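You operate a simulated robot arm through the tools that you are given. There is no shell and no other tool. Be economical: measure what you need, move in short steps, check, and stop when the job is done.

You run a simulated two-armed robot. Do the job below in one go: nothing can be reset, and whatever is moved stays where it is left.

TASK
Put the small box from the PRESETS drawer into the purple tray and store the tray under the bench.
Fine: on the upper shelf; push both red boxes about a hand's length back to make room; shut the drawer again; other small boxes stay. Set down upright: what you pick out.

The check looks at the end state, three seconds after you hand in, the way a careful person would. Anything else that was tipped, shoved, dropped, spilled or broken makes it a failure.

THE ROBOT
Two 7-joint arms with two-finger parallel grippers on one trunk, on a base that drives. Base frame: it is fixed to the floor where the robot stands at the start and does not move with it; the origin is under the middle of the robot, x ahead of it, y to its left, z up; the surface under the hand at the start is at about z = 0.75. Units: m, degrees, N and s.
The left shoulder is at the start at [0.05, 0.161, 1.198], the right one opposite. With the tool pointing down near the work surface each hand reaches from about 0.1 to 0.64 m from the robot's upright axis, wherever it stands, measured 20 degrees to its own side. Places, roughly: BUZZERS drawer [0.8, -0.2, 1.1]; PRESETS drawer [0.8, -0.2, 1.2]; inside of the purple tray [0.3, -0.1, 0.8]; red box [-0.75, -1.25, 0.5]; upper shelf under the window bench [-0.5, -1.1, 0.4]. Payload 3.43 kg a hand.
Tool frame (each hand has its own): the origin (TCP) lies between the finger pads and is the grasp point; the fingertips stand 0.03 m ahead of it; z points along the fingers, y is the line along which they close. The gripper opens to 0.094 m. The fingers are 0.028 m wide and 0.01 m thick; the gripper's body (0.05 by 0.096 m) begins 0.055 m behind the TCP.
Orientation is that of the tool frame in the base frame, as a unit quaternion [x, y, z, w]. With the fingers straight down and closing along the base's y, the tool's x points along the base's -x, its y along +y and its z along -z.

THE INTERFACE
- The arms move only by the tool move_arm. It takes "left_deltas", "right_deltas" or both (then of equal length, played together; a hand with none holds still); each is a list of rows, each a list of 3 entries, a list of its own where there are three numbers: the shift along the tool's x, y, z in mm, then the turn, a rotation vector about the tool's x, y, z in rad, then the opening, from 0 (shut) to 1 (fully open). In form: [[[x, y, z], [rx, ry, rz], hand], ...]. A call has 1 to 20 rows; each row is the pose to reach, as a shift and turn from the pose commanded when the call began, along the tool's axes at that moment. A row lasts 0.2 s, in which the tool goes at most 0.05 m and 8.6 degrees; a call with a longer step from one row to the next is refused whole, and so is a gripper value outside its range. Where a pose cannot be reached the arm comes as near as it can. A force on the tool above 40 N (or 10 N above the force at the start of the call, whichever is more), or a blocked arm, ends the call early, and 0.2 s more pass. Each finger travels about 0.045 m/s and halts on what it meets, pressing with about 40 N; the grip force reading is that of the motor and also rises with nothing between the fingers. The clock runs only during rows and for 0.2 s after the last one: add rows that repeat a pose to give the fingers time. The reply holds the time, the measured pose of the TCP, the force on the tool along the base axes, the opening and the grip force, in the units named above and with some noise, with the torque about the TCP (base axes, N m) and any sound that the robot's microphone picked up, and new pictures: "views" is both (left out), scene, wrist or none (wrist: the cameras of the hands that moved).
- Cameras (640 x 400 px; columns grow to the right, rows downward): "scene" is now at [0.1182, -0.021, 1.3241]; the picture's right is [-0.19, -0.98, 0.00], its down [-0.62, 0.12, -0.77] and it looks along [0.76, -0.15, -0.63] (base axes); focal length 227 px, centre (320, 200). "left" rides on the left gripper at [0.076, -0.014, -0.102] in its tool frame; the picture's right is [0.18, 0.98, 0.00], its down [-0.75, 0.14, -0.64] and it looks along [-0.63, 0.12, 0.77] (tool axes); focal length 243 px, centre (320, 200). "right" rides on the right gripper at [0.076, 0.014, -0.103] in its tool frame; the picture's right is [-0.18, 0.98, 0.00], its down [-0.75, -0.14, -0.64] and it looks along [-0.63, -0.12, 0.77] (tool axes); focal length 243 px, centre (320, 200). There is no depth. A picture from a camera that has moved, and an enlarged one, comes with that camera's place and axes in the base frame and with its lens. The place of the scene camera against the robot may be out by one fixed shift of up to 0.018 m in any direction.
- raise_lower(by): slides the trunk up (or, below 0, down) by that many m; the arms and the scene camera ride with it, the base frame stays. It gives what a move gives, with no picture.
- roll_base(legs): drives the robot by 1 to 6 legs, each [ahead, left, turn to the left] in m, m and degrees, along the robot's own axes; the way and the turn of a leg run together, so that a leg with both is an arc; at most 1.5 m and 180 degrees a leg. The arms and the cameras ride along, it lands a little off, and it stops where it bumps. It gives what a move gives, and a new picture of the scene camera.
- head_to(pan, tilt): turns the head with the scene camera to pan (to the left, within 80 degrees either way) and tilt (down, from -29 to 69), counted from straight ahead of the robot. It gives what a move gives, and a new picture of the scene camera.
- zoom(camera, box): a new picture of the part [left, top, right, bottom] of that camera's present view, enlarged. No time passes.
- sign_off(): hands the job in; it is judged then, once.

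Work in short steps. Places have to be worked out from the pictures, the camera data and where the tool is seen: move nearer, look again, correct. Check each grasp and each placing, and mend what went wrong. You have 120 turns and 260 pictures in all, those below and enlarged ones among them. Open the grippers and draw the arms clear of the work before you hand the job in, unless the task says otherwise; then end with one line.

The tools are called after "Emit:" by a JSON object that holds its "method" and its "body". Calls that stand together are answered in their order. move_arm: Moves the arms, as the interface text tells. Its arguments: {"type":"object","properties":{"left_deltas":{"type":"array","items":{"type":"array"}},"right_deltas":{"type":"array","items":{"type":"array"}},"views":{"type":"string","enum":["both","scene","wrist","none"]}},"required":[]} The other tools are called the same way: raise_lower (by) slides the trunk up or down; roll_base (legs) drives the base; head_to (pan, tilt) turns the head that bears the scene camera; zoom (camera, box) takes an enlarged picture of a part of a camera's view; sign_off () hands the job in.

At the start:

```text
t: 0.0
left_tool_pos: [0.4721, 0.1155, 1.0006]
left_orientation: [0.0, 1.0, 0.0, 0.0]
left_ft_force: [-0.5, -0.3, 0.8]
left_torque: [0.03, 0.0, -0.03]
left_grip_width: 0.0939
left_finger_force: 0.0
right_tool_pos: [0.3849, -0.2554, 1.0]
right_orientation: [0.002, 1.0, 0.001, 0.001]
right_ft_force: [-0.2, -0.2, -0.4]
right_torque: [0.03, -0.02, -0.01]
right_grip_width: 0.0941
right_finger_force: 0.2
trunk travel left (down, up): [-0.225, 0.042]
robot x, y, heading: [-0.0038, 0.0018, -0.0]
head pan, tilt: [-11.1, 39.4]
```

scene: 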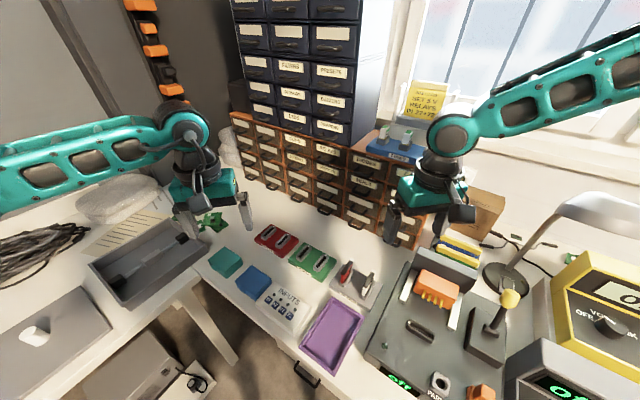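
right: 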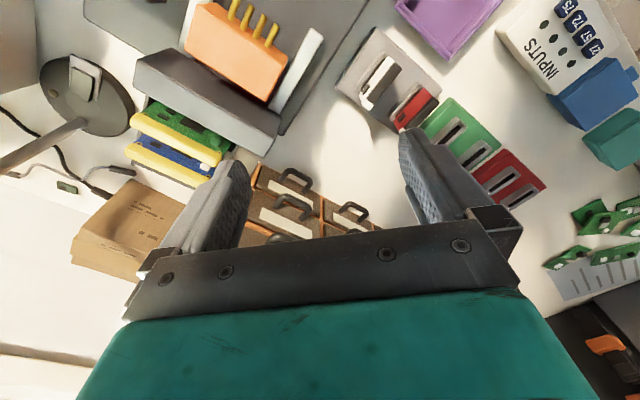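
left: 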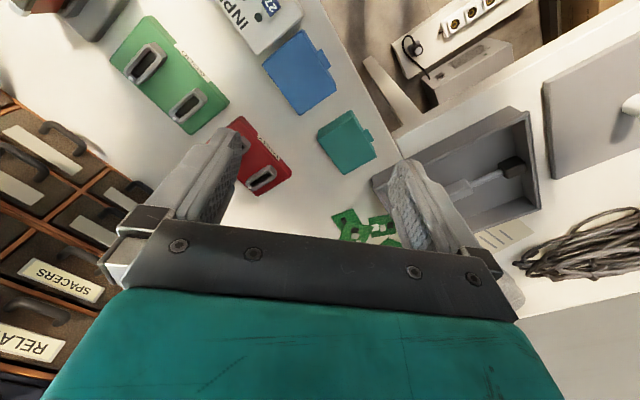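

The drawer cabinet with PRESETS is ahead; I zoom in on it and on the tray to measure them.

Emit:
{"method": "zoom", "body": {"camera": "scene", "box": [220, 0, 400, 150]}}

Emit:
{"method": "zoom", "body": {"camera": "scene", "box": [200, 220, 440, 390]}}

```text
2.67 times, centred on (310, 75) of scene
camera zoom: at [0.1182, -0.021, 1.3241], right [-0.19, -0.98, 0.0], down [-0.62, 0.12, -0.77], along [0.76, -0.15, -0.63], focal length 604 px, centre (347, 533)
```

zoom: 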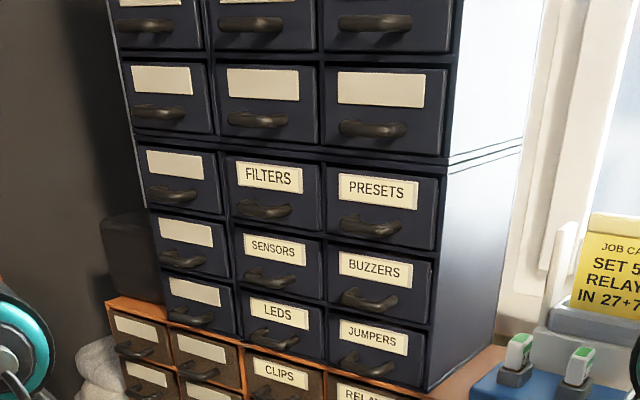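

```text
2.35 times, centred on (320, 305) of scene
camera zoom: at [0.1182, -0.021, 1.3241], right [-0.19, -0.98, 0.0], down [-0.62, 0.12, -0.77], along [0.76, -0.15, -0.63], focal length 533 px, centre (320, -47)
```

zoom: 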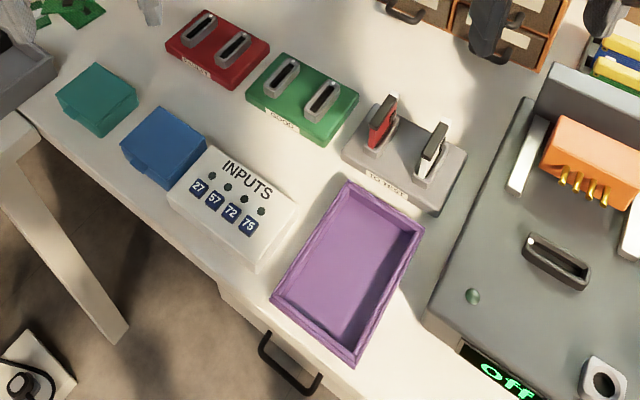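

The cabinet front and bench edge appear turned about 45° to my axes. I look toward the window bench on the right.

Emit:
{"method": "head_to", "body": {"pan": -78, "tilt": 45}}

Emit:
{"method": "head_to", "body": {"pan": -32, "tilt": 15}}

Emit:
{"method": "head_to", "body": {"pan": 30, "tilt": 45}}

```text
t: 1.4
left_tool_pos: [0.4721, 0.1164, 1.0]
left_orientation: [-0.001, 1.0, 0.0, 0.0]
left_ft_force: [0.2, 0.4, -0.7]
left_torque: [-0.01, 0.0, 0.0]
left_grip_width: 0.0939
left_finger_force: 0.0
right_tool_pos: [0.3857, -0.2545, 1.0003]
right_orientation: [0.001, 1.0, 0.001, 0.0]
right_ft_force: [0.1, -0.7, -0.1]
right_torque: [-0.02, 0.0, -0.02]
right_grip_width: 0.0941
right_finger_force: 0.0
trunk travel left (down, up): [-0.225, 0.042]
robot x, y, heading: [0.0005, 0.0003, 0.1]
head pan, tilt: [-78.0, 45.0]
camera scene: at [0.0514, -0.0841, 1.316], right [-0.98, -0.21, 0.0], down [-0.15, 0.69, -0.71], along [0.15, -0.69, -0.71], focal length 227 px, centre (320, 200)
```

scene: 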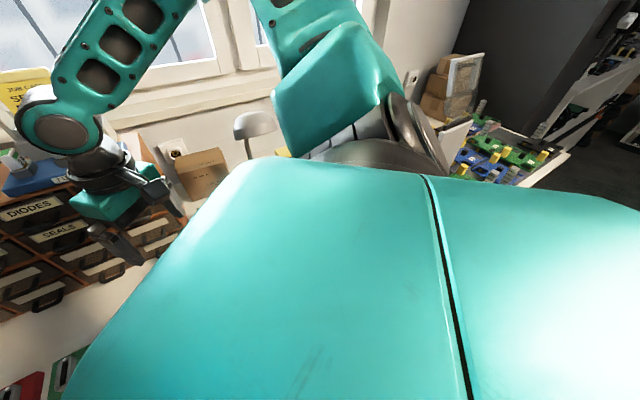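

```text
t: 2.5
left_tool_pos: [0.4726, 0.115, 1.0009]
left_orientation: [0.0, 1.0, 0.0, 0.0]
left_ft_force: [-0.1, 0.8, 0.3]
left_torque: [0.01, -0.02, 0.03]
left_grip_width: 0.094
left_finger_force: 0.0
right_tool_pos: [0.386, -0.2548, 1.0004]
right_orientation: [0.001, 1.0, 0.0, 0.0]
right_ft_force: [-0.8, 0.0, 0.2]
right_torque: [-0.01, 0.0, -0.02]
right_grip_width: 0.0942
right_finger_force: 0.1
trunk travel left (down, up): [-0.225, 0.042]
robot x, y, heading: [0.0007, 0.0002, -0.0]
head pan, tilt: [-32.0, 15.0]
camera scene: at [0.1136, -0.0542, 1.3627], right [-0.53, -0.85, 0.0], down [-0.22, 0.14, -0.97], along [0.82, -0.51, -0.26], focal length 227 px, centre (320, 200)
```

scene: 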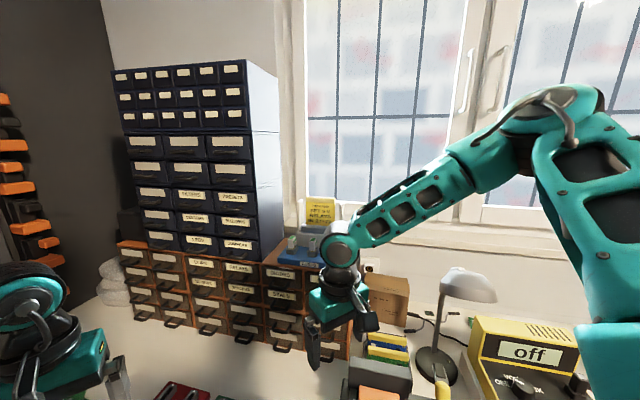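

```text
t: 3.8
left_tool_pos: [0.4722, 0.1153, 1.0011]
left_orientation: [0.0, 1.0, 0.0, 0.0]
left_ft_force: [0.6, -0.5, -0.1]
left_torque: [0.01, 0.01, 0.01]
left_grip_width: 0.0941
left_finger_force: 0.0
right_tool_pos: [0.3856, -0.2555, 0.9991]
right_orientation: [0.001, 1.0, 0.0, 0.0]
right_ft_force: [0.4, -1.1, -0.6]
right_torque: [-0.02, 0.01, 0.01]
right_grip_width: 0.0939
right_finger_force: 0.1
trunk travel left (down, up): [-0.225, 0.042]
robot x, y, heading: [0.0019, 0.0037, 0.0]
head pan, tilt: [30.0, 45.0]
camera scene: at [0.1049, 0.036, 1.316], right [0.5, -0.87, 0.0], down [-0.61, -0.35, -0.71], along [0.61, 0.35, -0.71], focal length 227 px, centre (320, 200)
```

scene: 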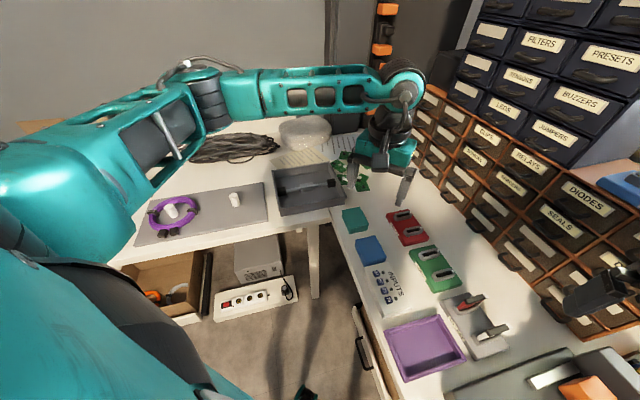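

I face a bench whose front runs at 45°. I back off from it a bit and turn about 45° right to face the cabinet squarely, with the head level-ish.

Emit:
{"method": "roll_base", "body": {"legs": [[-0.1, 0.1, 0], [0, 0, -45]]}}

Emit:
{"method": "head_to", "body": {"pan": 0, "tilt": 20}}

Emit:
{"method": "head_to", "body": {"pan": 0, "tilt": 60}}

```text
t: 7.5
left_tool_pos: [0.3164, -0.1526, 0.9997]
left_orientation: [0.384, 0.923, 0.0, 0.0]
left_ft_force: [0.1, -0.5, -0.3]
left_torque: [0.04, -0.01, -0.01]
left_grip_width: 0.094
left_finger_force: 0.0
right_tool_pos: [-0.0073, -0.3532, 1.0]
right_orientation: [0.385, 0.923, 0.0, 0.001]
right_ft_force: [0.0, 0.2, 0.1]
right_torque: [0.01, -0.05, 0.03]
right_grip_width: 0.094
right_finger_force: 0.0
trunk travel left (down, up): [-0.225, 0.042]
robot x, y, heading: [-0.099, 0.1034, -45.4]
head pan, tilt: [30.0, 45.0]
camera scene: at [0.0031, 0.0466, 1.316], right [-0.26, -0.96, 0.0], down [-0.68, 0.19, -0.71], along [0.68, -0.19, -0.71], focal length 227 px, centre (320, 200)
```

scene: 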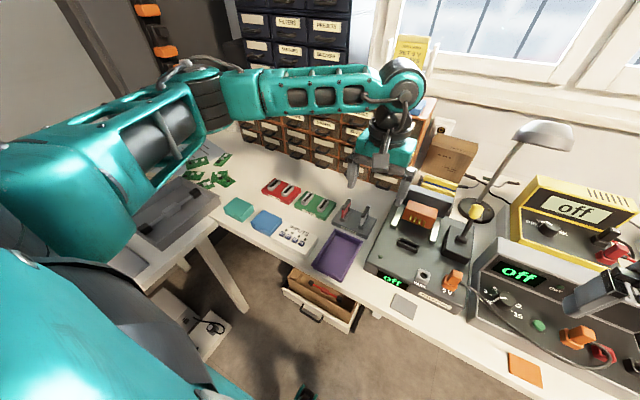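

```text
t: 8.4
left_tool_pos: [0.3165, -0.1528, 1.0]
left_orientation: [0.384, 0.923, 0.001, 0.0]
left_ft_force: [0.1, 0.1, -0.7]
left_torque: [0.0, 0.0, -0.01]
left_grip_width: 0.094
left_finger_force: 0.0
right_tool_pos: [-0.0073, -0.3536, 1.0]
right_orientation: [0.386, 0.923, 0.0, 0.0]
right_ft_force: [-0.6, -0.3, -0.1]
right_torque: [-0.01, -0.03, -0.02]
right_grip_width: 0.094
right_finger_force: 0.0
trunk travel left (down, up): [-0.225, 0.042]
robot x, y, heading: [-0.0976, 0.0993, -44.9]
head pan, tilt: [0.0, 20.0]
camera scene: at [-0.0095, 0.002, 1.3546], right [-0.71, -0.7, 0.0], down [-0.24, 0.24, -0.94], along [0.66, -0.67, -0.34], focal length 227 px, centre (320, 200)
```

scene: 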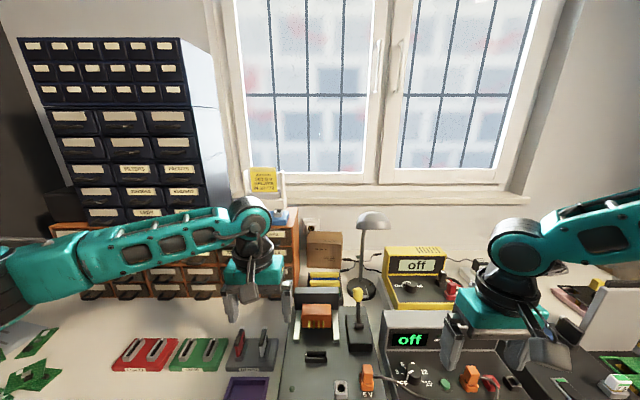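

```text
t: 9.5
left_tool_pos: [0.3175, -0.1524, 0.9997]
left_orientation: [0.383, 0.924, 0.0, -0.001]
left_ft_force: [-0.5, -0.4, -0.4]
left_torque: [0.0, -0.01, 0.0]
left_grip_width: 0.0941
left_finger_force: 0.0
right_tool_pos: [-0.0067, -0.353, 1.0012]
right_orientation: [0.385, 0.923, -0.001, 0.001]
right_ft_force: [0.1, 0.3, 0.3]
right_torque: [0.04, 0.03, 0.02]
right_grip_width: 0.0941
right_finger_force: 0.0
trunk travel left (down, up): [-0.225, 0.042]
robot x, y, heading: [-0.0974, 0.1008, -45.5]
head pan, tilt: [0.0, 60.0]
camera scene: at [-0.0283, 0.0208, 1.2965], right [-0.71, -0.7, 0.0], down [-0.61, 0.61, -0.5], along [0.35, -0.36, -0.87], focal length 227 px, centre (320, 200)
```

scene: 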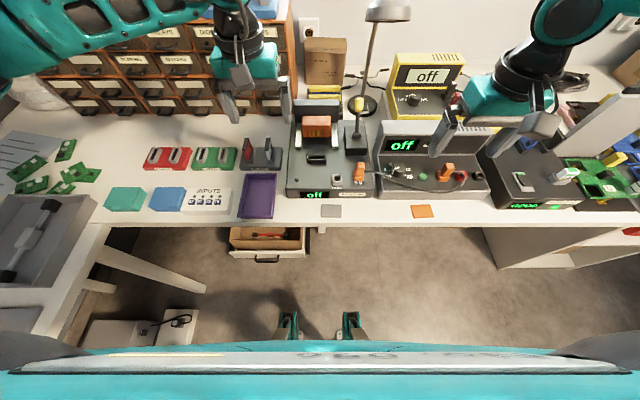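

The bench frame is now square to me: cabinet front about 0.63–0.7 m into the bench from my starting line, slightly left. I move forward 0.12 and left 0.22 so the left arm fronts the PRESETS drawer, and raise the trunk fully.

Emit:
{"method": "roll_base", "body": {"legs": [[0.11, 0.21, 0]]}}

Emit:
{"method": "raise_lower", "body": {"by": 0.04}}

Emit:
{"method": "head_to", "body": {"pan": 20, "tilt": 20}}

```text
t: 11.8
left_tool_pos: [0.5292, -0.0848, 0.9998]
left_orientation: [0.383, 0.924, 0.0, -0.001]
left_ft_force: [-0.7, -0.7, -0.5]
left_torque: [-0.01, 0.01, -0.02]
left_grip_width: 0.0938
left_finger_force: 0.0
right_tool_pos: [0.2047, -0.2845, 1.0006]
right_orientation: [0.385, 0.923, 0.0, 0.002]
right_ft_force: [0.3, -0.5, 0.1]
right_torque: [-0.03, 0.0, -0.01]
right_grip_width: 0.0941
right_finger_force: 0.2
trunk travel left (down, up): [-0.225, 0.042]
robot x, y, heading: [0.1138, 0.1697, -45.0]
head pan, tilt: [0.0, 60.0]
stopped in leg 1: the robot was blocked; the commanded pose is now the measured one
camera scene: at [0.1832, 0.0884, 1.2965], right [-0.71, -0.71, 0.0], down [-0.61, 0.61, -0.5], along [0.35, -0.35, -0.87], focal length 227 px, centre (320, 200)
```

scene: 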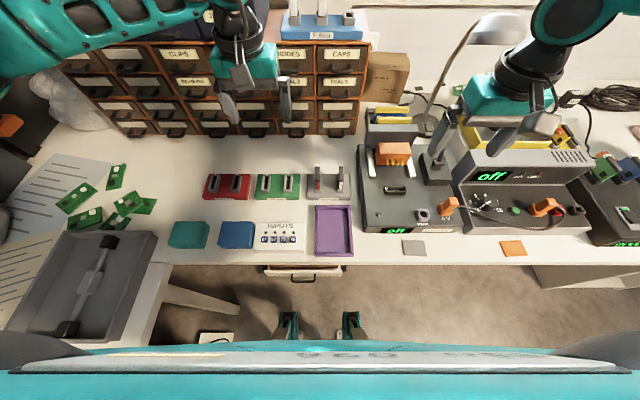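

```text
t: 12.7
left_tool_pos: [0.529, -0.0846, 1.0402]
left_orientation: [0.383, 0.924, 0.0, 0.0]
left_ft_force: [-0.1, 0.5, -1.0]
left_torque: [-0.03, 0.0, 0.01]
left_grip_width: 0.0942
left_finger_force: 0.1
right_tool_pos: [0.2064, -0.2854, 1.0397]
right_orientation: [0.384, 0.923, 0.0, 0.001]
right_ft_force: [0.3, 0.0, 0.5]
right_torque: [0.03, 0.01, 0.0]
right_grip_width: 0.094
right_finger_force: 0.2
trunk travel left (down, up): [-0.265, 0.002]
robot x, y, heading: [0.1135, 0.1708, -45.3]
head pan, tilt: [0.0, 60.0]
```

```text
t: 13.7
left_tool_pos: [0.5298, -0.0836, 1.0404]
left_orientation: [0.384, 0.923, 0.0, 0.0]
left_ft_force: [0.0, 0.1, -0.2]
left_torque: [0.01, -0.01, 0.0]
left_grip_width: 0.094
left_finger_force: 0.0
right_tool_pos: [0.2062, -0.2851, 1.0402]
right_orientation: [0.384, 0.923, 0.0, 0.001]
right_ft_force: [-0.1, 1.0, 0.0]
right_torque: [-0.02, 0.05, 0.01]
right_grip_width: 0.0942
right_finger_force: 0.1
trunk travel left (down, up): [-0.265, 0.002]
robot x, y, heading: [0.1156, 0.1664, -45.2]
head pan, tilt: [20.0, 20.0]
camera scene: at [0.2212, 0.096, 1.3946], right [-0.42, -0.91, 0.0], down [-0.31, 0.15, -0.94], along [0.85, -0.4, -0.34], focal length 227 px, centre (320, 200)
```

scene: 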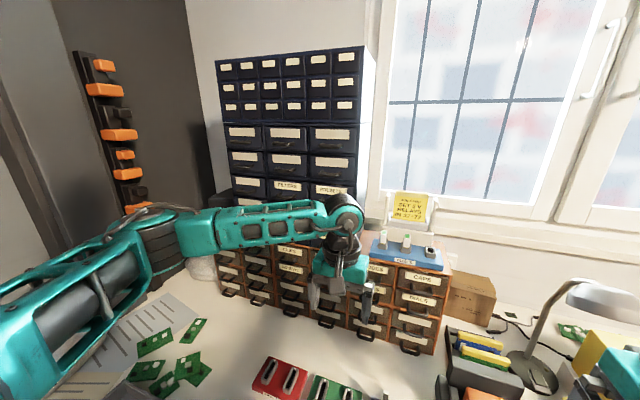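

The base was blocked just short of the goal; I look down to see what it touched (possibly the half-open under-bench drawer).

Emit:
{"method": "head_to", "body": {"pan": 0, "tilt": 66}}

Emit:
{"method": "zoom", "body": {"camera": "scene", "box": [180, 180, 460, 355]}}

```text
t: 14.9
left_tool_pos: [0.5285, -0.083, 1.0394]
left_orientation: [0.383, 0.924, 0.0, -0.001]
left_ft_force: [0.8, 0.1, -0.1]
left_torque: [-0.01, 0.02, 0.0]
left_grip_width: 0.0938
left_finger_force: 0.1
right_tool_pos: [0.2057, -0.2847, 1.0401]
right_orientation: [0.384, 0.923, 0.0, 0.001]
right_ft_force: [0.1, 0.1, 0.2]
right_torque: [0.03, -0.01, -0.03]
right_grip_width: 0.0939
right_finger_force: 0.1
trunk travel left (down, up): [-0.265, 0.002]
robot x, y, heading: [0.1137, 0.1653, -45.2]
head pan, tilt: [0.0, 66.0]
camera scene: at [0.1789, 0.0935, 1.3299], right [-0.71, -0.71, 0.0], down [-0.64, 0.65, -0.41], along [0.29, -0.29, -0.91], focal length 227 px, centre (320, 200)
```

scene: 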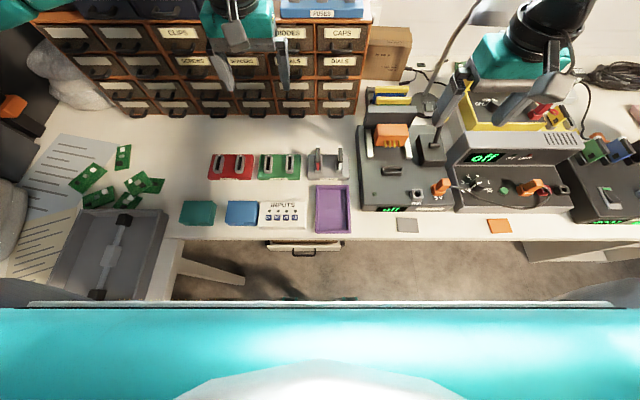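

```text
2.29 times, centred on (320, 268) of scene
camera zoom: at [0.1789, 0.0935, 1.3299], right [-0.71, -0.71, 0.0], down [-0.64, 0.65, -0.41], along [0.29, -0.29, -0.91], focal length 518 px, centre (320, 46)
```

zoom: 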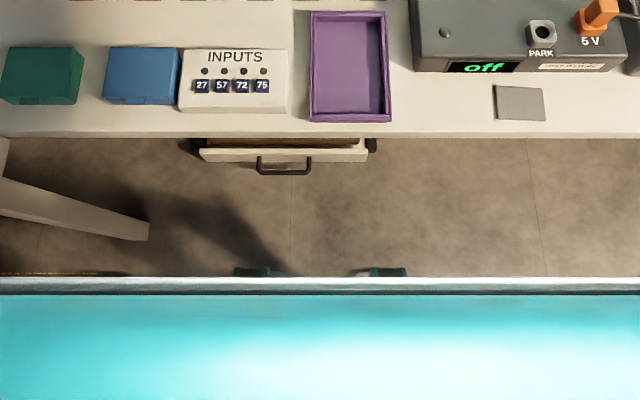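

Handle estimated at (0.70,-0.16,1.19). I swing the left hand up and pitch it forward with the fingers closing vertically, staying about 0.17 m short of the drawer front.

Emit:
{"method": "move_arm", "body": {"left_deltas": [[[0, 4, -9], [-0.0756, -0.0756, 0.0756], 1], [[0, 8, -19], [-0.151, -0.151, 0.151], 1], [[0, 13, -28], [-0.227, -0.227, 0.227], 1], [[0, 17, -38], [-0.302, -0.302, 0.302], 1], [[0, 21, -47], [-0.378, -0.378, 0.378], 1], [[0, 25, -56], [-0.453, -0.453, 0.453], 1], [[0, 30, -66], [-0.529, -0.529, 0.529], 1], [[0, 34, -75], [-0.6045, -0.6045, 0.6045], 1], [[0, 38, -84], [-0.68, -0.68, 0.68], 1], [[0, 42, -94], [-0.756, -0.756, 0.756], 1], [[0, 47, -103], [-0.831, -0.831, 0.831], 1], [[0, 51, -112], [-0.907, -0.907, 0.907], 1], [[0, 55, -122], [-0.982, -0.982, 0.982], 1], [[0, 60, -131], [-1.058, -1.058, 1.058], 1], [[0, 64, -140], [-1.133, -1.133, 1.133], 1], [[0, 68, -150], [-1.209, -1.209, 1.209], 1], [[0, 68, -150], [-1.209, -1.209, 1.209], 1]], "views": "wrist"}}

Emit:
{"method": "head_to", "body": {"pan": 20, "tilt": 20}}

```text
t: 18.5
left_tool_pos: [0.5373, -0.0607, 1.2173]
left_orientation: [0.653, 0.271, 0.271, 0.653]
left_ft_force: [0.9, 0.4, -0.4]
left_torque: [0.02, 0.02, -0.03]
left_grip_width: 0.0939
left_finger_force: 0.1
left hand out of reach, approached as far as the arm can: row 15, 16, 17
right_tool_pos: [0.206, -0.2858, 1.0394]
right_orientation: [0.384, 0.923, -0.001, 0.001]
right_ft_force: [0.9, -0.5, -0.4]
right_torque: [-0.04, 0.01, -0.02]
right_grip_width: 0.094
right_finger_force: 0.1
trunk travel left (down, up): [-0.265, 0.002]
robot x, y, heading: [0.1179, 0.1678, -45.0]
head pan, tilt: [0.0, 66.0]
camera left: at [0.518, 0.0658, 1.2029], right [0.13, 0.13, 0.98], down [-0.99, -0.08, 0.14], along [0.1, -0.99, 0.12], focal length 243 px, centre (320, 200)
```

left: 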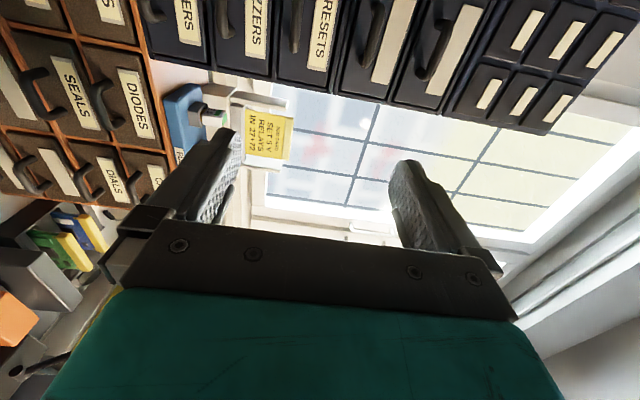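

```text
t: 19.6
left_tool_pos: [0.5358, -0.0605, 1.2161]
left_orientation: [0.654, 0.271, 0.271, 0.652]
left_ft_force: [-0.4, 0.2, -0.6]
left_torque: [0.0, 0.0, 0.01]
left_grip_width: 0.0939
left_finger_force: 0.1
right_tool_pos: [0.2056, -0.2854, 1.0413]
right_orientation: [0.384, 0.923, 0.0, 0.001]
right_ft_force: [-0.1, 0.7, -0.6]
right_torque: [-0.01, -0.01, -0.01]
right_grip_width: 0.0938
right_finger_force: 0.1
trunk travel left (down, up): [-0.265, 0.002]
robot x, y, heading: [0.1135, 0.1645, -45.4]
head pan, tilt: [20.0, 20.0]
camera scene: at [0.2213, 0.096, 1.3946], right [-0.42, -0.91, 0.0], down [-0.31, 0.15, -0.94], along [0.85, -0.4, -0.34], focal length 227 px, centre (320, 200)
```

scene: 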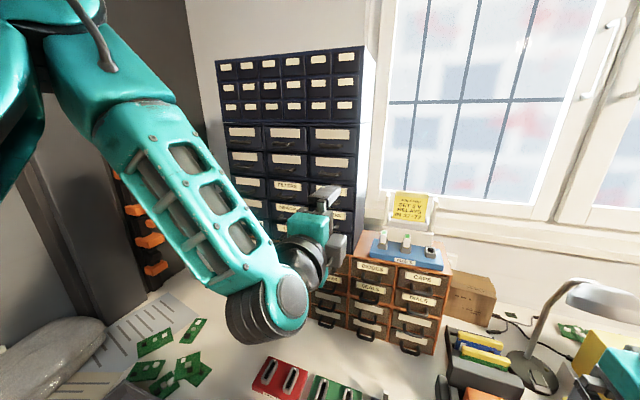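

Tool now points squarely at the cabinet; the handle works out at about (0.706,-0.150,1.185). I go forward 70 mm and check.

Emit:
{"method": "move_arm", "body": {"left_deltas": [[[0, 0, 20], [0, 0, 0], 1], [[0, 0, 45], [0, 0, 0], 1], [[0, 0, 70], [0, 0, 0], 1], [[0, 0, 70], [0, 0, 0], 1]], "views": "both"}}

```text
t: 20.6
left_tool_pos: [0.5757, -0.1192, 1.2251]
left_orientation: [0.654, 0.272, 0.271, 0.652]
left_ft_force: [1.0, -0.2, 0.0]
left_torque: [-0.01, -0.03, 0.04]
left_grip_width: 0.0942
left_finger_force: 0.0
left hand out of reach, approached as far as the arm can: row 1, 2, 3, 4
right_tool_pos: [0.2056, -0.2852, 1.0409]
right_orientation: [0.385, 0.923, 0.001, 0.001]
right_ft_force: [-0.8, 1.1, 0.1]
right_torque: [-0.01, 0.05, 0.02]
right_grip_width: 0.0941
right_finger_force: 0.0
trunk travel left (down, up): [-0.265, 0.002]
robot x, y, heading: [0.1176, 0.1699, -45.0]
head pan, tilt: [20.0, 20.0]
camera scene: at [0.2211, 0.0962, 1.3947], right [-0.42, -0.91, 0.0], down [-0.31, 0.15, -0.94], along [0.85, -0.4, -0.34], focal length 227 px, centre (320, 200)
camera left: at [0.5566, 0.0082, 1.2124], right [0.13, 0.13, 0.98], down [-0.99, -0.08, 0.14], along [0.1, -0.99, 0.12], focal length 243 px, centre (320, 200)
```

scene: 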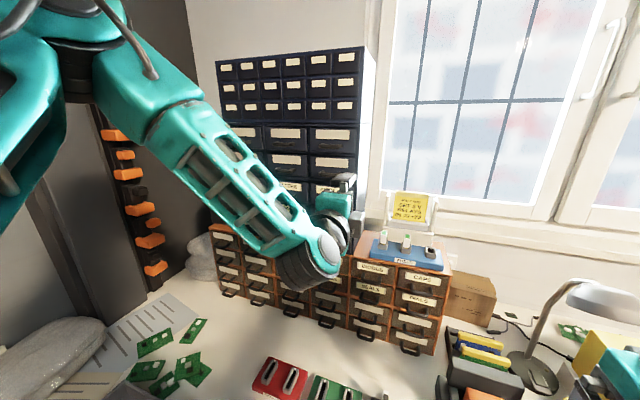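
left: 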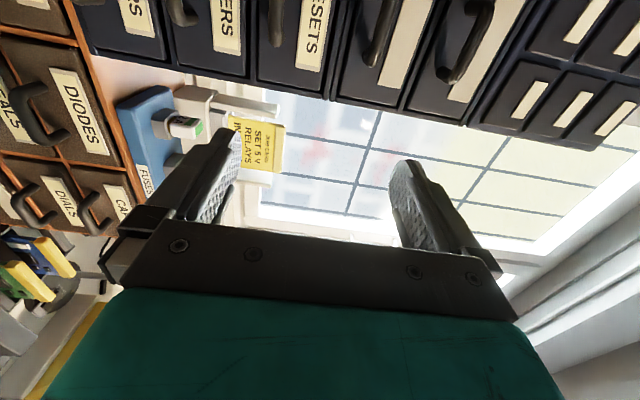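

The arm seems at a wrist limit (drifting up and right). I back off and lower the trunk 5 cm so the target lies higher relative to the shoulder.

Emit:
{"method": "move_arm", "body": {"left_deltas": [[[0, 0, -20], [0, 0, 0], 1], [[0, 0, -40], [0, 0, 0], 1]], "views": "none"}}

Emit:
{"method": "raise_lower", "body": {"by": -0.06}}

Emit:
{"method": "move_arm", "body": {"left_deltas": [[[10, 0, 0], [0, 0, 0], 1], [[40, 0, 0], [0, 0, 0], 1], [[40, 0, 0], [0, 0, 0], 1]], "views": "wrist"}}

```text
t: 21.2
left_tool_pos: [0.5459, -0.0917, 1.2269]
left_orientation: [0.653, 0.27, 0.27, 0.654]
left_ft_force: [-0.6, -0.3, 0.3]
left_torque: [0.0, -0.01, -0.02]
left_grip_width: 0.094
left_finger_force: 0.0
right_tool_pos: [0.2063, -0.2851, 1.0401]
right_orientation: [0.384, 0.923, 0.0, 0.001]
right_ft_force: [-0.2, -0.8, -0.7]
right_torque: [0.02, 0.05, 0.0]
right_grip_width: 0.0939
right_finger_force: 0.1
trunk travel left (down, up): [-0.265, 0.002]
robot x, y, heading: [0.1179, 0.1683, -44.7]
head pan, tilt: [20.0, 20.0]
```

```text
t: 22.2
left_tool_pos: [0.5465, -0.0915, 1.1663]
left_orientation: [0.653, 0.271, 0.269, 0.654]
left_ft_force: [0.8, 0.6, -0.2]
left_torque: [-0.03, 0.01, 0.01]
left_grip_width: 0.0939
left_finger_force: 0.1
right_tool_pos: [0.2051, -0.2837, 0.9806]
right_orientation: [0.385, 0.923, 0.0, 0.0]
right_ft_force: [-0.1, -0.1, 0.0]
right_torque: [0.02, -0.02, -0.01]
right_grip_width: 0.0941
right_finger_force: 0.0
trunk travel left (down, up): [-0.205, 0.062]
robot x, y, heading: [0.1118, 0.1672, -45.3]
head pan, tilt: [20.0, 20.0]
```

```text
t: 23.0
left_tool_pos: [0.5589, -0.0744, 1.1785]
left_orientation: [0.654, 0.272, 0.271, 0.652]
left_ft_force: [0.1, -0.6, -0.3]
left_torque: [-0.01, -0.01, -0.02]
left_grip_width: 0.094
left_finger_force: 0.1
left hand out of reach, approached as far as the arm can: row 2, 3
right_tool_pos: [0.2055, -0.2854, 0.9801]
right_orientation: [0.384, 0.923, 0.0, 0.001]
right_ft_force: [-0.2, -0.1, -0.9]
right_torque: [0.01, -0.03, 0.01]
right_grip_width: 0.094
right_finger_force: 0.0
trunk travel left (down, up): [-0.205, 0.062]
robot x, y, heading: [0.1169, 0.1648, -45.3]
head pan, tilt: [20.0, 20.0]
camera left: at [0.5393, 0.0531, 1.1652], right [0.13, 0.13, 0.98], down [-0.99, -0.08, 0.14], along [0.1, -0.99, 0.11], focal length 243 px, centre (320, 200)
```

left: 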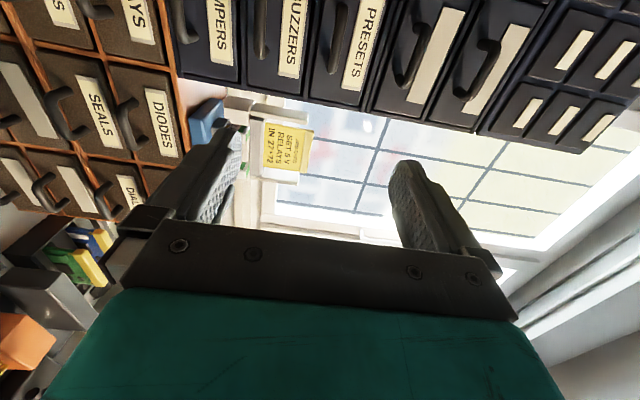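

Going left still lifts the hand; another 6 cm lower trunk should give the room needed.

Emit:
{"method": "raise_lower", "body": {"by": -0.06}}

Emit:
{"method": "move_arm", "body": {"left_deltas": [[[5, 10, 5], [0, 0, 0], 1], [[15, 35, 20], [0, 0, 0], 1], [[30, 60, 30], [0, 0, 0], 1], [[30, 60, 30], [0, 0, 0], 1]], "views": "wrist"}}

```text
t: 24.0
left_tool_pos: [0.5585, -0.0739, 1.119]
left_orientation: [0.654, 0.273, 0.271, 0.652]
left_ft_force: [0.6, 0.2, 0.6]
left_torque: [0.01, 0.01, -0.02]
left_grip_width: 0.0939
left_finger_force: 0.1
right_tool_pos: [0.206, -0.2851, 0.9199]
right_orientation: [0.385, 0.923, -0.001, 0.001]
right_ft_force: [0.4, 0.2, 0.6]
right_torque: [-0.01, 0.03, 0.02]
right_grip_width: 0.0939
right_finger_force: 0.0
trunk travel left (down, up): [-0.145, 0.122]
robot x, y, heading: [0.1154, 0.1708, -45.3]
head pan, tilt: [20.0, 20.0]
```

```text
t: 25.0
left_tool_pos: [0.6002, -0.0748, 1.1775]
left_orientation: [0.654, 0.272, 0.272, 0.652]
left_ft_force: [0.3, 1.4, -0.7]
left_torque: [0.04, 0.0, 0.0]
left_grip_width: 0.0943
left_finger_force: 0.0
right_tool_pos: [0.2065, -0.285, 0.921]
right_orientation: [0.384, 0.923, -0.001, 0.002]
right_ft_force: [0.2, 0.3, -0.4]
right_torque: [0.01, 0.0, 0.0]
right_grip_width: 0.094
right_finger_force: 0.0
trunk travel left (down, up): [-0.145, 0.122]
robot x, y, heading: [0.1126, 0.1661, -44.8]
head pan, tilt: [20.0, 20.0]
camera left: at [0.5813, 0.0539, 1.1652], right [0.13, 0.13, 0.98], down [-0.99, -0.08, 0.14], along [0.1, -0.99, 0.12], focal length 243 px, centre (320, 200)
```

left: 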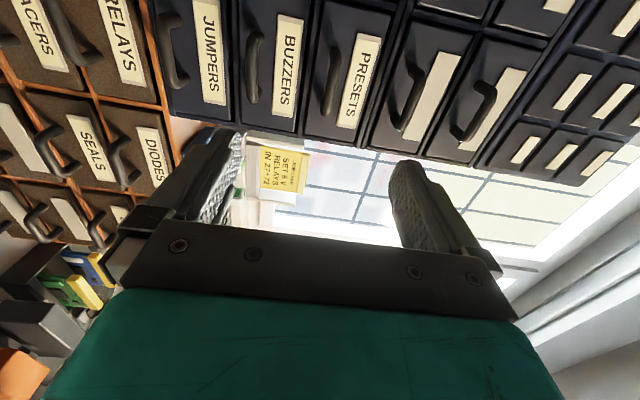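

The arm follows now. Handle is about 2 cm further left and 1 cm higher than the TCP; I align and approach 60 mm.

Emit:
{"method": "move_arm", "body": {"left_deltas": [[[10, 5, 20], [0, 0, 0], 1], [[20, 9, 40], [0, 0, 0], 1], [[20, 9, 60], [0, 0, 0], 1], [[20, 9, 60], [0, 0, 0], 1]], "views": "both"}}

```text
t: 26.0
left_tool_pos: [0.6591, -0.101, 1.1887]
left_orientation: [0.655, 0.273, 0.272, 0.651]
left_ft_force: [0.4, -1.0, 0.2]
left_torque: [-0.01, -0.03, 0.0]
left_grip_width: 0.0941
left_finger_force: 0.1
right_tool_pos: [0.2058, -0.2851, 0.9204]
right_orientation: [0.384, 0.923, -0.001, 0.001]
right_ft_force: [0.6, -0.6, 0.0]
right_torque: [-0.02, 0.01, -0.01]
right_grip_width: 0.0942
right_finger_force: 0.1
trunk travel left (down, up): [-0.145, 0.122]
robot x, y, heading: [0.1137, 0.1691, -45.2]
head pan, tilt: [20.0, 20.0]
camera scene: at [0.2216, 0.0962, 1.2746], right [-0.42, -0.91, 0.0], down [-0.31, 0.15, -0.94], along [0.85, -0.4, -0.34], focal length 227 px, centre (320, 200)
camera left: at [0.639, 0.0256, 1.176], right [0.13, 0.13, 0.98], down [-0.99, -0.08, 0.15], along [0.1, -0.99, 0.11], focal length 243 px, centre (320, 200)
```

scene: 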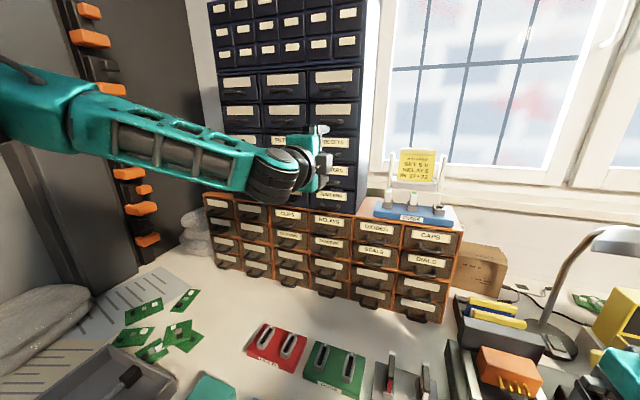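
left: 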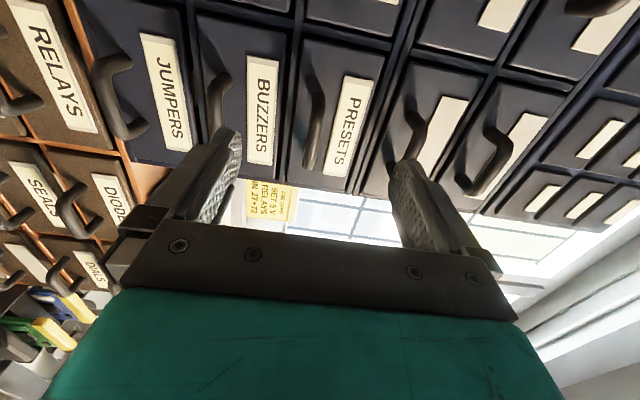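

Handle triangulates to about n=0.611 ahead, u=-0.400, z=1.182. I correct 6 mm left and 7 mm down, halve the opening (neighbouring handles are only 7 cm away), and creep in.

Emit:
{"method": "move_arm", "body": {"left_deltas": [[[3, -3, 0], [0, 0, 0], 0.8], [[6, -6, 0], [0, 0, 0], 0.55], [[6, -6, 5], [0, 0, 0], 0.55], [[6, -6, 20], [0, 0, 0], 0.55], [[6, -6, 35], [0, 0, 0], 0.55], [[6, -6, 35], [0, 0, 0], 0.55]], "views": "wrist"}}

```text
t: 27.4
left_tool_pos: [0.6568, -0.1007, 1.1891]
left_orientation: [0.655, 0.273, 0.272, 0.65]
left_ft_force: [-0.3, -0.3, -0.1]
left_torque: [0.0, 0.0, 0.01]
left_grip_width: 0.0518
left_finger_force: 0.0
left hand out of reach, approached as far as the arm can: row 1, 2, 3, 4, 5, 6
right_tool_pos: [0.2075, -0.2849, 0.9212]
right_orientation: [0.385, 0.923, -0.001, 0.0]
right_ft_force: [-0.2, 0.0, -0.6]
right_torque: [-0.01, 0.0, -0.04]
right_grip_width: 0.094
right_finger_force: 0.0
trunk travel left (down, up): [-0.145, 0.122]
robot x, y, heading: [0.1157, 0.1673, -44.8]
head pan, tilt: [20.0, 20.0]
camera left: at [0.6384, 0.0255, 1.176], right [0.13, 0.13, 0.98], down [-0.99, -0.08, 0.15], along [0.1, -0.99, 0.11], focal length 243 px, centre (320, 200)
```

left: 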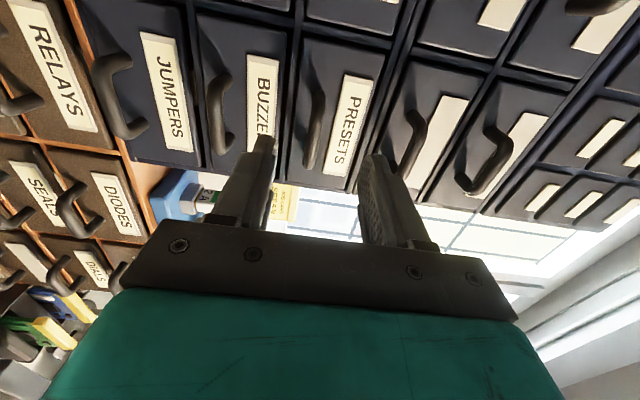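

The arm is at its limit in this posture, so I bring the hand in with the base instead: lower the trunk 6 mm and drive 45 mm ahead, easing a few mm off the left side.

Emit:
{"method": "raise_lower", "body": {"by": -0.007}}

Emit:
{"method": "roll_base", "body": {"legs": [[0.04, 0, 0]]}}

Emit:
{"method": "zoom", "body": {"camera": "left", "box": [160, 40, 480, 240]}}

```text
t: 28.0
left_tool_pos: [0.6573, -0.1007, 1.1822]
left_orientation: [0.655, 0.273, 0.271, 0.65]
left_ft_force: [-0.2, 0.1, -0.5]
left_torque: [-0.02, -0.01, 0.0]
left_grip_width: 0.0517
left_finger_force: 0.0
right_tool_pos: [0.2043, -0.2855, 0.9129]
right_orientation: [0.384, 0.923, 0.0, 0.001]
right_ft_force: [-1.0, 0.1, 0.3]
right_torque: [-0.01, -0.01, 0.0]
right_grip_width: 0.0939
right_finger_force: 0.0
trunk travel left (down, up): [-0.138, 0.129]
robot x, y, heading: [0.1132, 0.1695, -44.8]
head pan, tilt: [20.0, 20.0]
```

```text
t: 28.8
left_tool_pos: [0.6571, -0.1012, 1.183]
left_orientation: [0.654, 0.273, 0.272, 0.651]
left_ft_force: [0.2, 0.7, 0.7]
left_torque: [-0.01, 0.03, 0.01]
left_grip_width: 0.0516
left_finger_force: 0.0
right_tool_pos: [0.2052, -0.2857, 0.9134]
right_orientation: [0.385, 0.923, 0.0, 0.001]
right_ft_force: [0.0, 0.7, -1.0]
right_torque: [0.0, -0.06, 0.0]
right_grip_width: 0.094
right_finger_force: 0.1
trunk travel left (down, up): [-0.138, 0.129]
robot x, y, heading: [0.1137, 0.1703, -44.9]
head pan, tilt: [20.0, 20.0]
stopped in leg 1: the robot was blocked; the commanded pose is now the measured one
camera scene: at [0.221, 0.0961, 1.2677], right [-0.42, -0.91, 0.0], down [-0.31, 0.14, -0.94], along [0.85, -0.4, -0.34], focal length 227 px, centre (320, 200)
```

scene: 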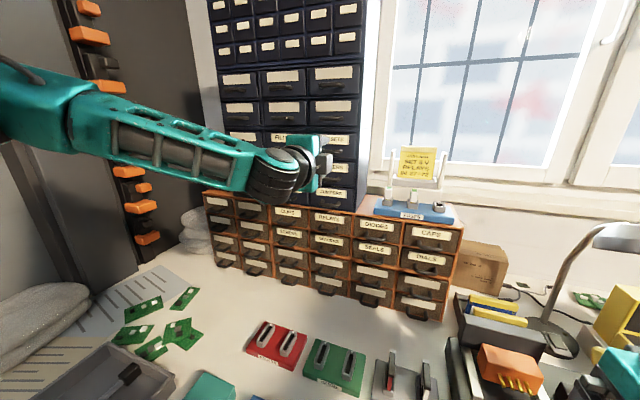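

```text
2.00 times, centred on (320, 140) of left
camera zoom: at [0.6383, 0.0258, 1.1693], right [0.13, 0.13, 0.98], down [-0.99, -0.09, 0.14], along [0.1, -0.99, 0.11], focal length 485 px, centre (320, 320)
```

zoom: 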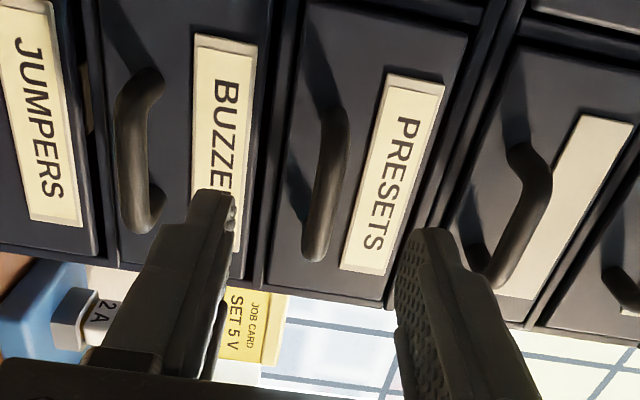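

The base can go no further ahead. I instead yaw the tool 25° toward the right (more in line with the forearm), which should free the wrist, and creep in.

Emit:
{"method": "move_arm", "body": {"left_deltas": [[[0, 0, 0], [0, -0.13, 0], 0.6], [[0, 0, 0], [0, -0.26, 0], 0.6], [[0, 0, 0], [0, -0.39, 0], 0.6], [[0, 0, 0], [0, -0.45, 0], 0.6], [[4, 0, 12], [0, -0.45, 0], 0.6], [[7, 0, 25], [0, -0.45, 0], 0.6], [[7, 0, 25], [0, -0.45, 0], 0.6]], "views": "wrist"}}

```text
t: 30.4
left_tool_pos: [0.6861, -0.0901, 1.1973]
left_orientation: [0.689, 0.169, 0.08, 0.701]
left_ft_force: [-0.8, -1.3, 0.2]
left_torque: [-0.02, -0.02, 0.0]
left_grip_width: 0.0563
left_finger_force: 0.1
left hand out of reach, approached as far as the arm can: row 1, 2, 3, 4, 5, 6, 7
right_tool_pos: [0.2061, -0.2849, 0.9123]
right_orientation: [0.385, 0.923, -0.001, 0.001]
right_ft_force: [0.4, 1.2, 0.9]
right_torque: [-0.01, 0.01, -0.02]
right_grip_width: 0.094
right_finger_force: 0.1
trunk travel left (down, up): [-0.138, 0.129]
robot x, y, heading: [0.1131, 0.1654, -45.3]
head pan, tilt: [20.0, 20.0]
camera left: at [0.72, 0.0324, 1.1739], right [0.29, 0.1, 0.95], down [-0.91, 0.35, 0.24], along [-0.31, -0.93, 0.19], focal length 243 px, centre (320, 200)
```

left: 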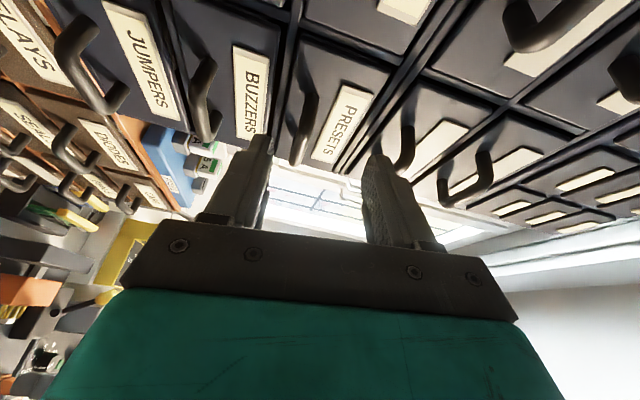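

The roll seems to be what saturates. I back away, undo the yaw, then roll the hand the other way.

Emit:
{"method": "move_arm", "body": {"left_deltas": [[[0, 0, -30], [0, 0, 0], 0.6], [[0, 0, -60], [0, 0.13, 0], 0.6], [[0, 0, -90], [0, 0.26, 0], 0.6], [[0, 0, -110], [0, 0.39, 0], 0.6], [[0, 0, -110], [0, 0.44, 0], 0.6], [[0, 0, -110], [0, 0.44, 0], 0.6]], "views": "none"}}

Emit:
{"method": "move_arm", "body": {"left_deltas": [[[0, 0, 0], [0, 0, -0.14], 0.6], [[0, 0, 0], [0, 0, -0.28], 0.6], [[0, 0, 0], [0, 0, -0.42], 0.6], [[0, 0, 0], [0, 0, -0.56], 0.6], [[0, 0, 0], [0, 0, -0.7], 0.6], [[0, 0, 0], [0, 0, -0.84], 0.6], [[0, 0, 0], [0, 0, -0.98], 0.6], [[0, 0, 0], [0, 0, -1.12], 0.6], [[0, 0, 0], [0, 0, -1.26], 0.6], [[0, 0, 0], [0, 0, -1.4], 0.6], [[0, 0, 0], [0, 0, -1.5708], 0.6], [[0, 0, 0], [0, 0, -1.5708], 0.6]], "views": "both"}}

```text
t: 31.8
left_tool_pos: [0.6502, 0.0116, 1.1972]
left_orientation: [0.655, 0.318, 0.228, 0.647]
left_ft_force: [0.8, -0.4, -0.1]
left_torque: [-0.01, 0.01, 0.05]
left_grip_width: 0.0564
left_finger_force: 0.0
right_tool_pos: [0.2064, -0.2863, 0.913]
right_orientation: [0.384, 0.923, 0.0, 0.001]
right_ft_force: [0.2, 0.1, -0.2]
right_torque: [0.03, -0.03, 0.0]
right_grip_width: 0.0942
right_finger_force: 0.0
trunk travel left (down, up): [-0.138, 0.129]
robot x, y, heading: [0.1137, 0.1694, -45.2]
head pan, tilt: [20.0, 20.0]
```

```text
refused: row 11 steps farther than a row can; nothing moved
```

Emit:
{"method": "move_arm", "body": {"left_deltas": [[[0, 0, 0], [0, 0, -0.14], 0.6], [[0, 0, 0], [0, 0, -0.28], 0.6], [[0, 0, 0], [0, 0, -0.42], 0.6], [[0, 0, 0], [0, 0, -0.56], 0.6], [[0, 0, 0], [0, 0, -0.7], 0.6], [[0, 0, 0], [0, 0, -0.84], 0.6], [[0, 0, 0], [0, 0, -0.98], 0.6], [[0, 0, 0], [0, 0, -1.12], 0.6], [[0, 0, 0], [0, 0, -1.26], 0.6], [[0, 0, 0], [0, 0, -1.4], 0.6], [[0, 0, 0], [0, 0, -1.53], 0.6], [[0, 0, 0], [0, 0, -1.53], 0.6]], "views": "both"}}

```text
t: 34.4
left_tool_pos: [0.6493, 0.0117, 1.1978]
left_orientation: [0.251, 0.683, -0.284, 0.624]
left_ft_force: [-0.1, 0.3, -0.5]
left_torque: [-0.03, 0.03, 0.0]
left_grip_width: 0.0566
left_finger_force: 0.1
right_tool_pos: [0.2071, -0.2852, 0.9137]
right_orientation: [0.385, 0.923, 0.0, 0.0]
right_ft_force: [-0.3, 0.0, 0.0]
right_torque: [0.01, -0.01, 0.01]
right_grip_width: 0.0939
right_finger_force: 0.1
trunk travel left (down, up): [-0.138, 0.129]
robot x, y, heading: [0.1131, 0.1646, -45.2]
head pan, tilt: [20.0, 20.0]
camera scene: at [0.2211, 0.0959, 1.2676], right [-0.42, -0.91, 0.0], down [-0.31, 0.14, -0.94], along [0.85, -0.4, -0.34], focal length 227 px, centre (320, 200)
camera left: at [0.5589, 0.0735, 1.1287], right [0.67, 0.7, -0.26], down [-0.29, 0.56, 0.78], along [0.69, -0.45, 0.57], focal length 243 px, centre (320, 200)
```

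scene: 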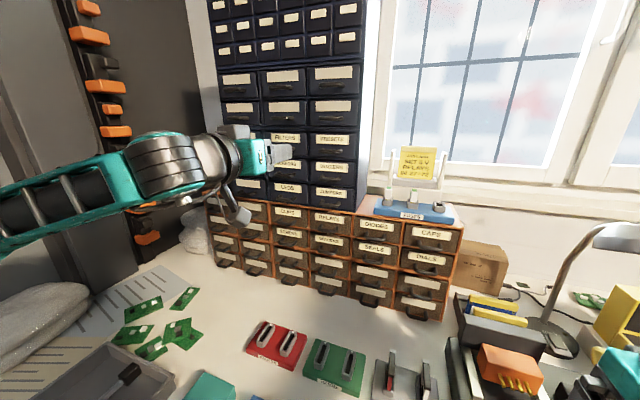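
left: 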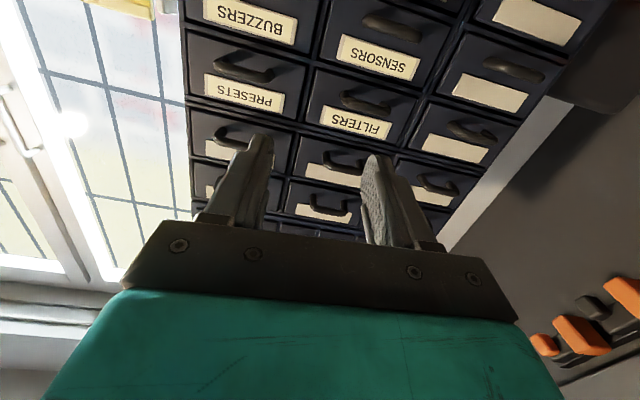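

Rolling this way works. I continue to closing-vertical (camera on the right) and shift 66 mm to the right in line with the handle.

Emit:
{"method": "move_arm", "body": {"left_deltas": [[[0, -6, 0], [0, 0, -0.14], 0.6], [[0, -12, 0], [0, 0, -0.28], 0.6], [[0, -18, 0], [0, 0, -0.42], 0.6], [[0, -24, 0], [0, 0, -0.56], 0.6], [[0, -30, 0], [0, 0, -0.7], 0.6], [[0, -36, 0], [0, 0, -0.84], 0.6], [[0, -42, 0], [0, 0, -0.98], 0.6], [[0, -48, 0], [0, 0, -1.12], 0.6], [[0, -54, 0], [0, 0, -1.26], 0.6], [[0, -60, 0], [0, 0, -1.4], 0.6], [[0, -66, 0], [0, 0, -1.5], 0.6], [[0, -66, 0], [0, 0, -1.5], 0.6]], "views": "both"}}

```text
t: 37.0
left_tool_pos: [0.6043, -0.0354, 1.2014]
left_orientation: [-0.281, 0.671, -0.633, 0.264]
left_ft_force: [0.1, -0.9, -0.7]
left_torque: [0.02, 0.01, -0.02]
left_grip_width: 0.0566
left_finger_force: 0.1
right_tool_pos: [0.2053, -0.2849, 0.9143]
right_orientation: [0.385, 0.923, 0.0, 0.0]
right_ft_force: [-0.3, 0.5, 0.2]
right_torque: [0.01, -0.01, -0.02]
right_grip_width: 0.0941
right_finger_force: 0.1
trunk travel left (down, up): [-0.138, 0.129]
robot x, y, heading: [0.1173, 0.1679, -45.0]
head pan, tilt: [20.0, 20.0]
camera scene: at [0.2212, 0.096, 1.2676], right [-0.42, -0.91, 0.0], down [-0.31, 0.14, -0.94], along [0.85, -0.4, -0.34], focal length 227 px, centre (320, 200)
camera left: at [0.4779, -0.0172, 1.2219], right [-0.17, -0.09, -0.98], down [0.07, 0.99, -0.11], along [0.98, -0.08, -0.16], focal length 243 px, centre (320, 200)
```

scene: 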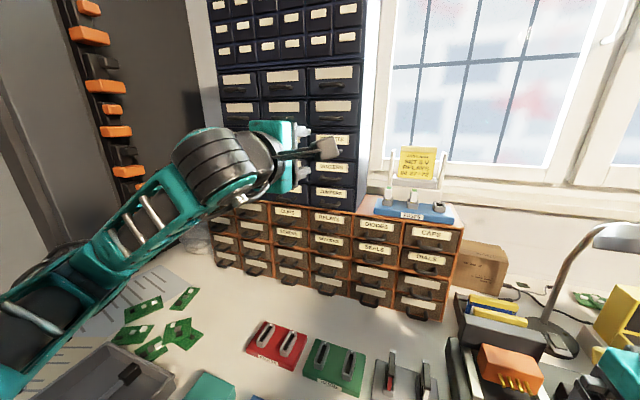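
left: 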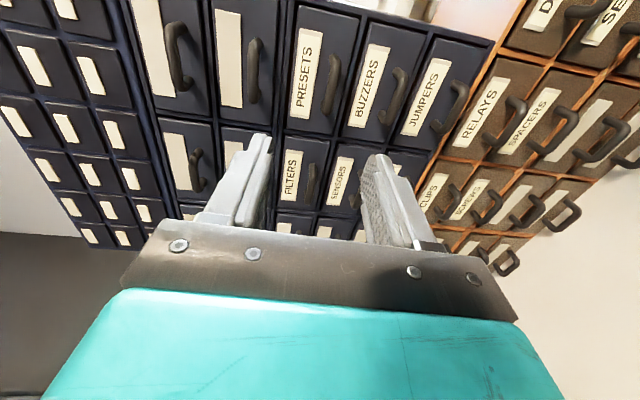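

Now fully in reach: handle computed at (u −0.398, z 1.18). I advance 115 mm and look.

Emit:
{"method": "move_arm", "body": {"left_deltas": [[[2, 5, 30], [0, 0, 0], 0.6], [[3, 10, 65], [0, 0, 0], 0.6], [[3, 11, 95], [0, 0, 0], 0.6], [[3, 11, 115], [0, 0, 0], 0.6], [[3, 11, 115], [0, 0, 0], 0.6]], "views": "both"}}

```text
t: 38.2
left_tool_pos: [0.6824, -0.1187, 1.184]
left_orientation: [-0.281, 0.671, -0.633, 0.264]
left_ft_force: [-0.4, -0.9, -0.6]
left_torque: [0.0, 0.03, -0.01]
left_grip_width: 0.0564
left_finger_force: 0.2
right_tool_pos: [0.2055, -0.2857, 0.9134]
right_orientation: [0.385, 0.923, 0.0, 0.001]
right_ft_force: [-0.5, 0.0, 0.0]
right_torque: [0.02, 0.0, -0.03]
right_grip_width: 0.0939
right_finger_force: 0.0
trunk travel left (down, up): [-0.138, 0.129]
robot x, y, heading: [0.1109, 0.1671, -45.1]
head pan, tilt: [20.0, 20.0]
camera scene: at [0.2212, 0.096, 1.2676], right [-0.42, -0.91, 0.0], down [-0.31, 0.14, -0.94], along [0.85, -0.4, -0.34], focal length 227 px, centre (320, 200)
camera left: at [0.5564, -0.1007, 1.2034], right [-0.17, -0.09, -0.98], down [0.07, 0.99, -0.1], along [0.98, -0.08, -0.16], focal length 243 px, centre (320, 200)
```

scene: 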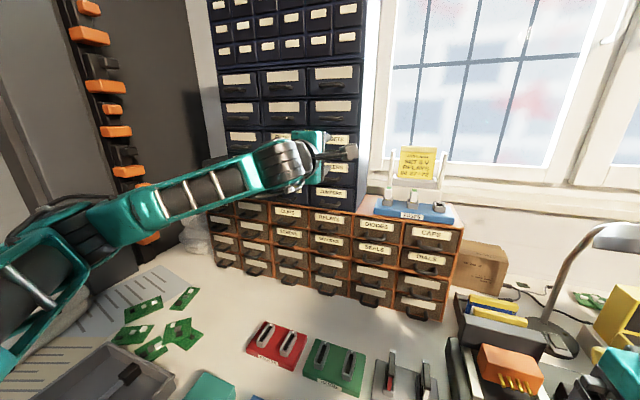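
left: 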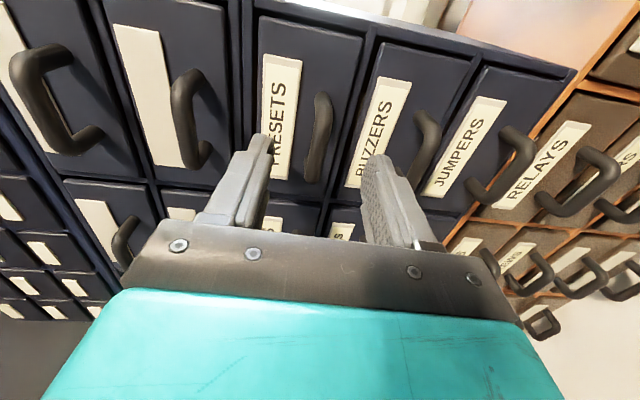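

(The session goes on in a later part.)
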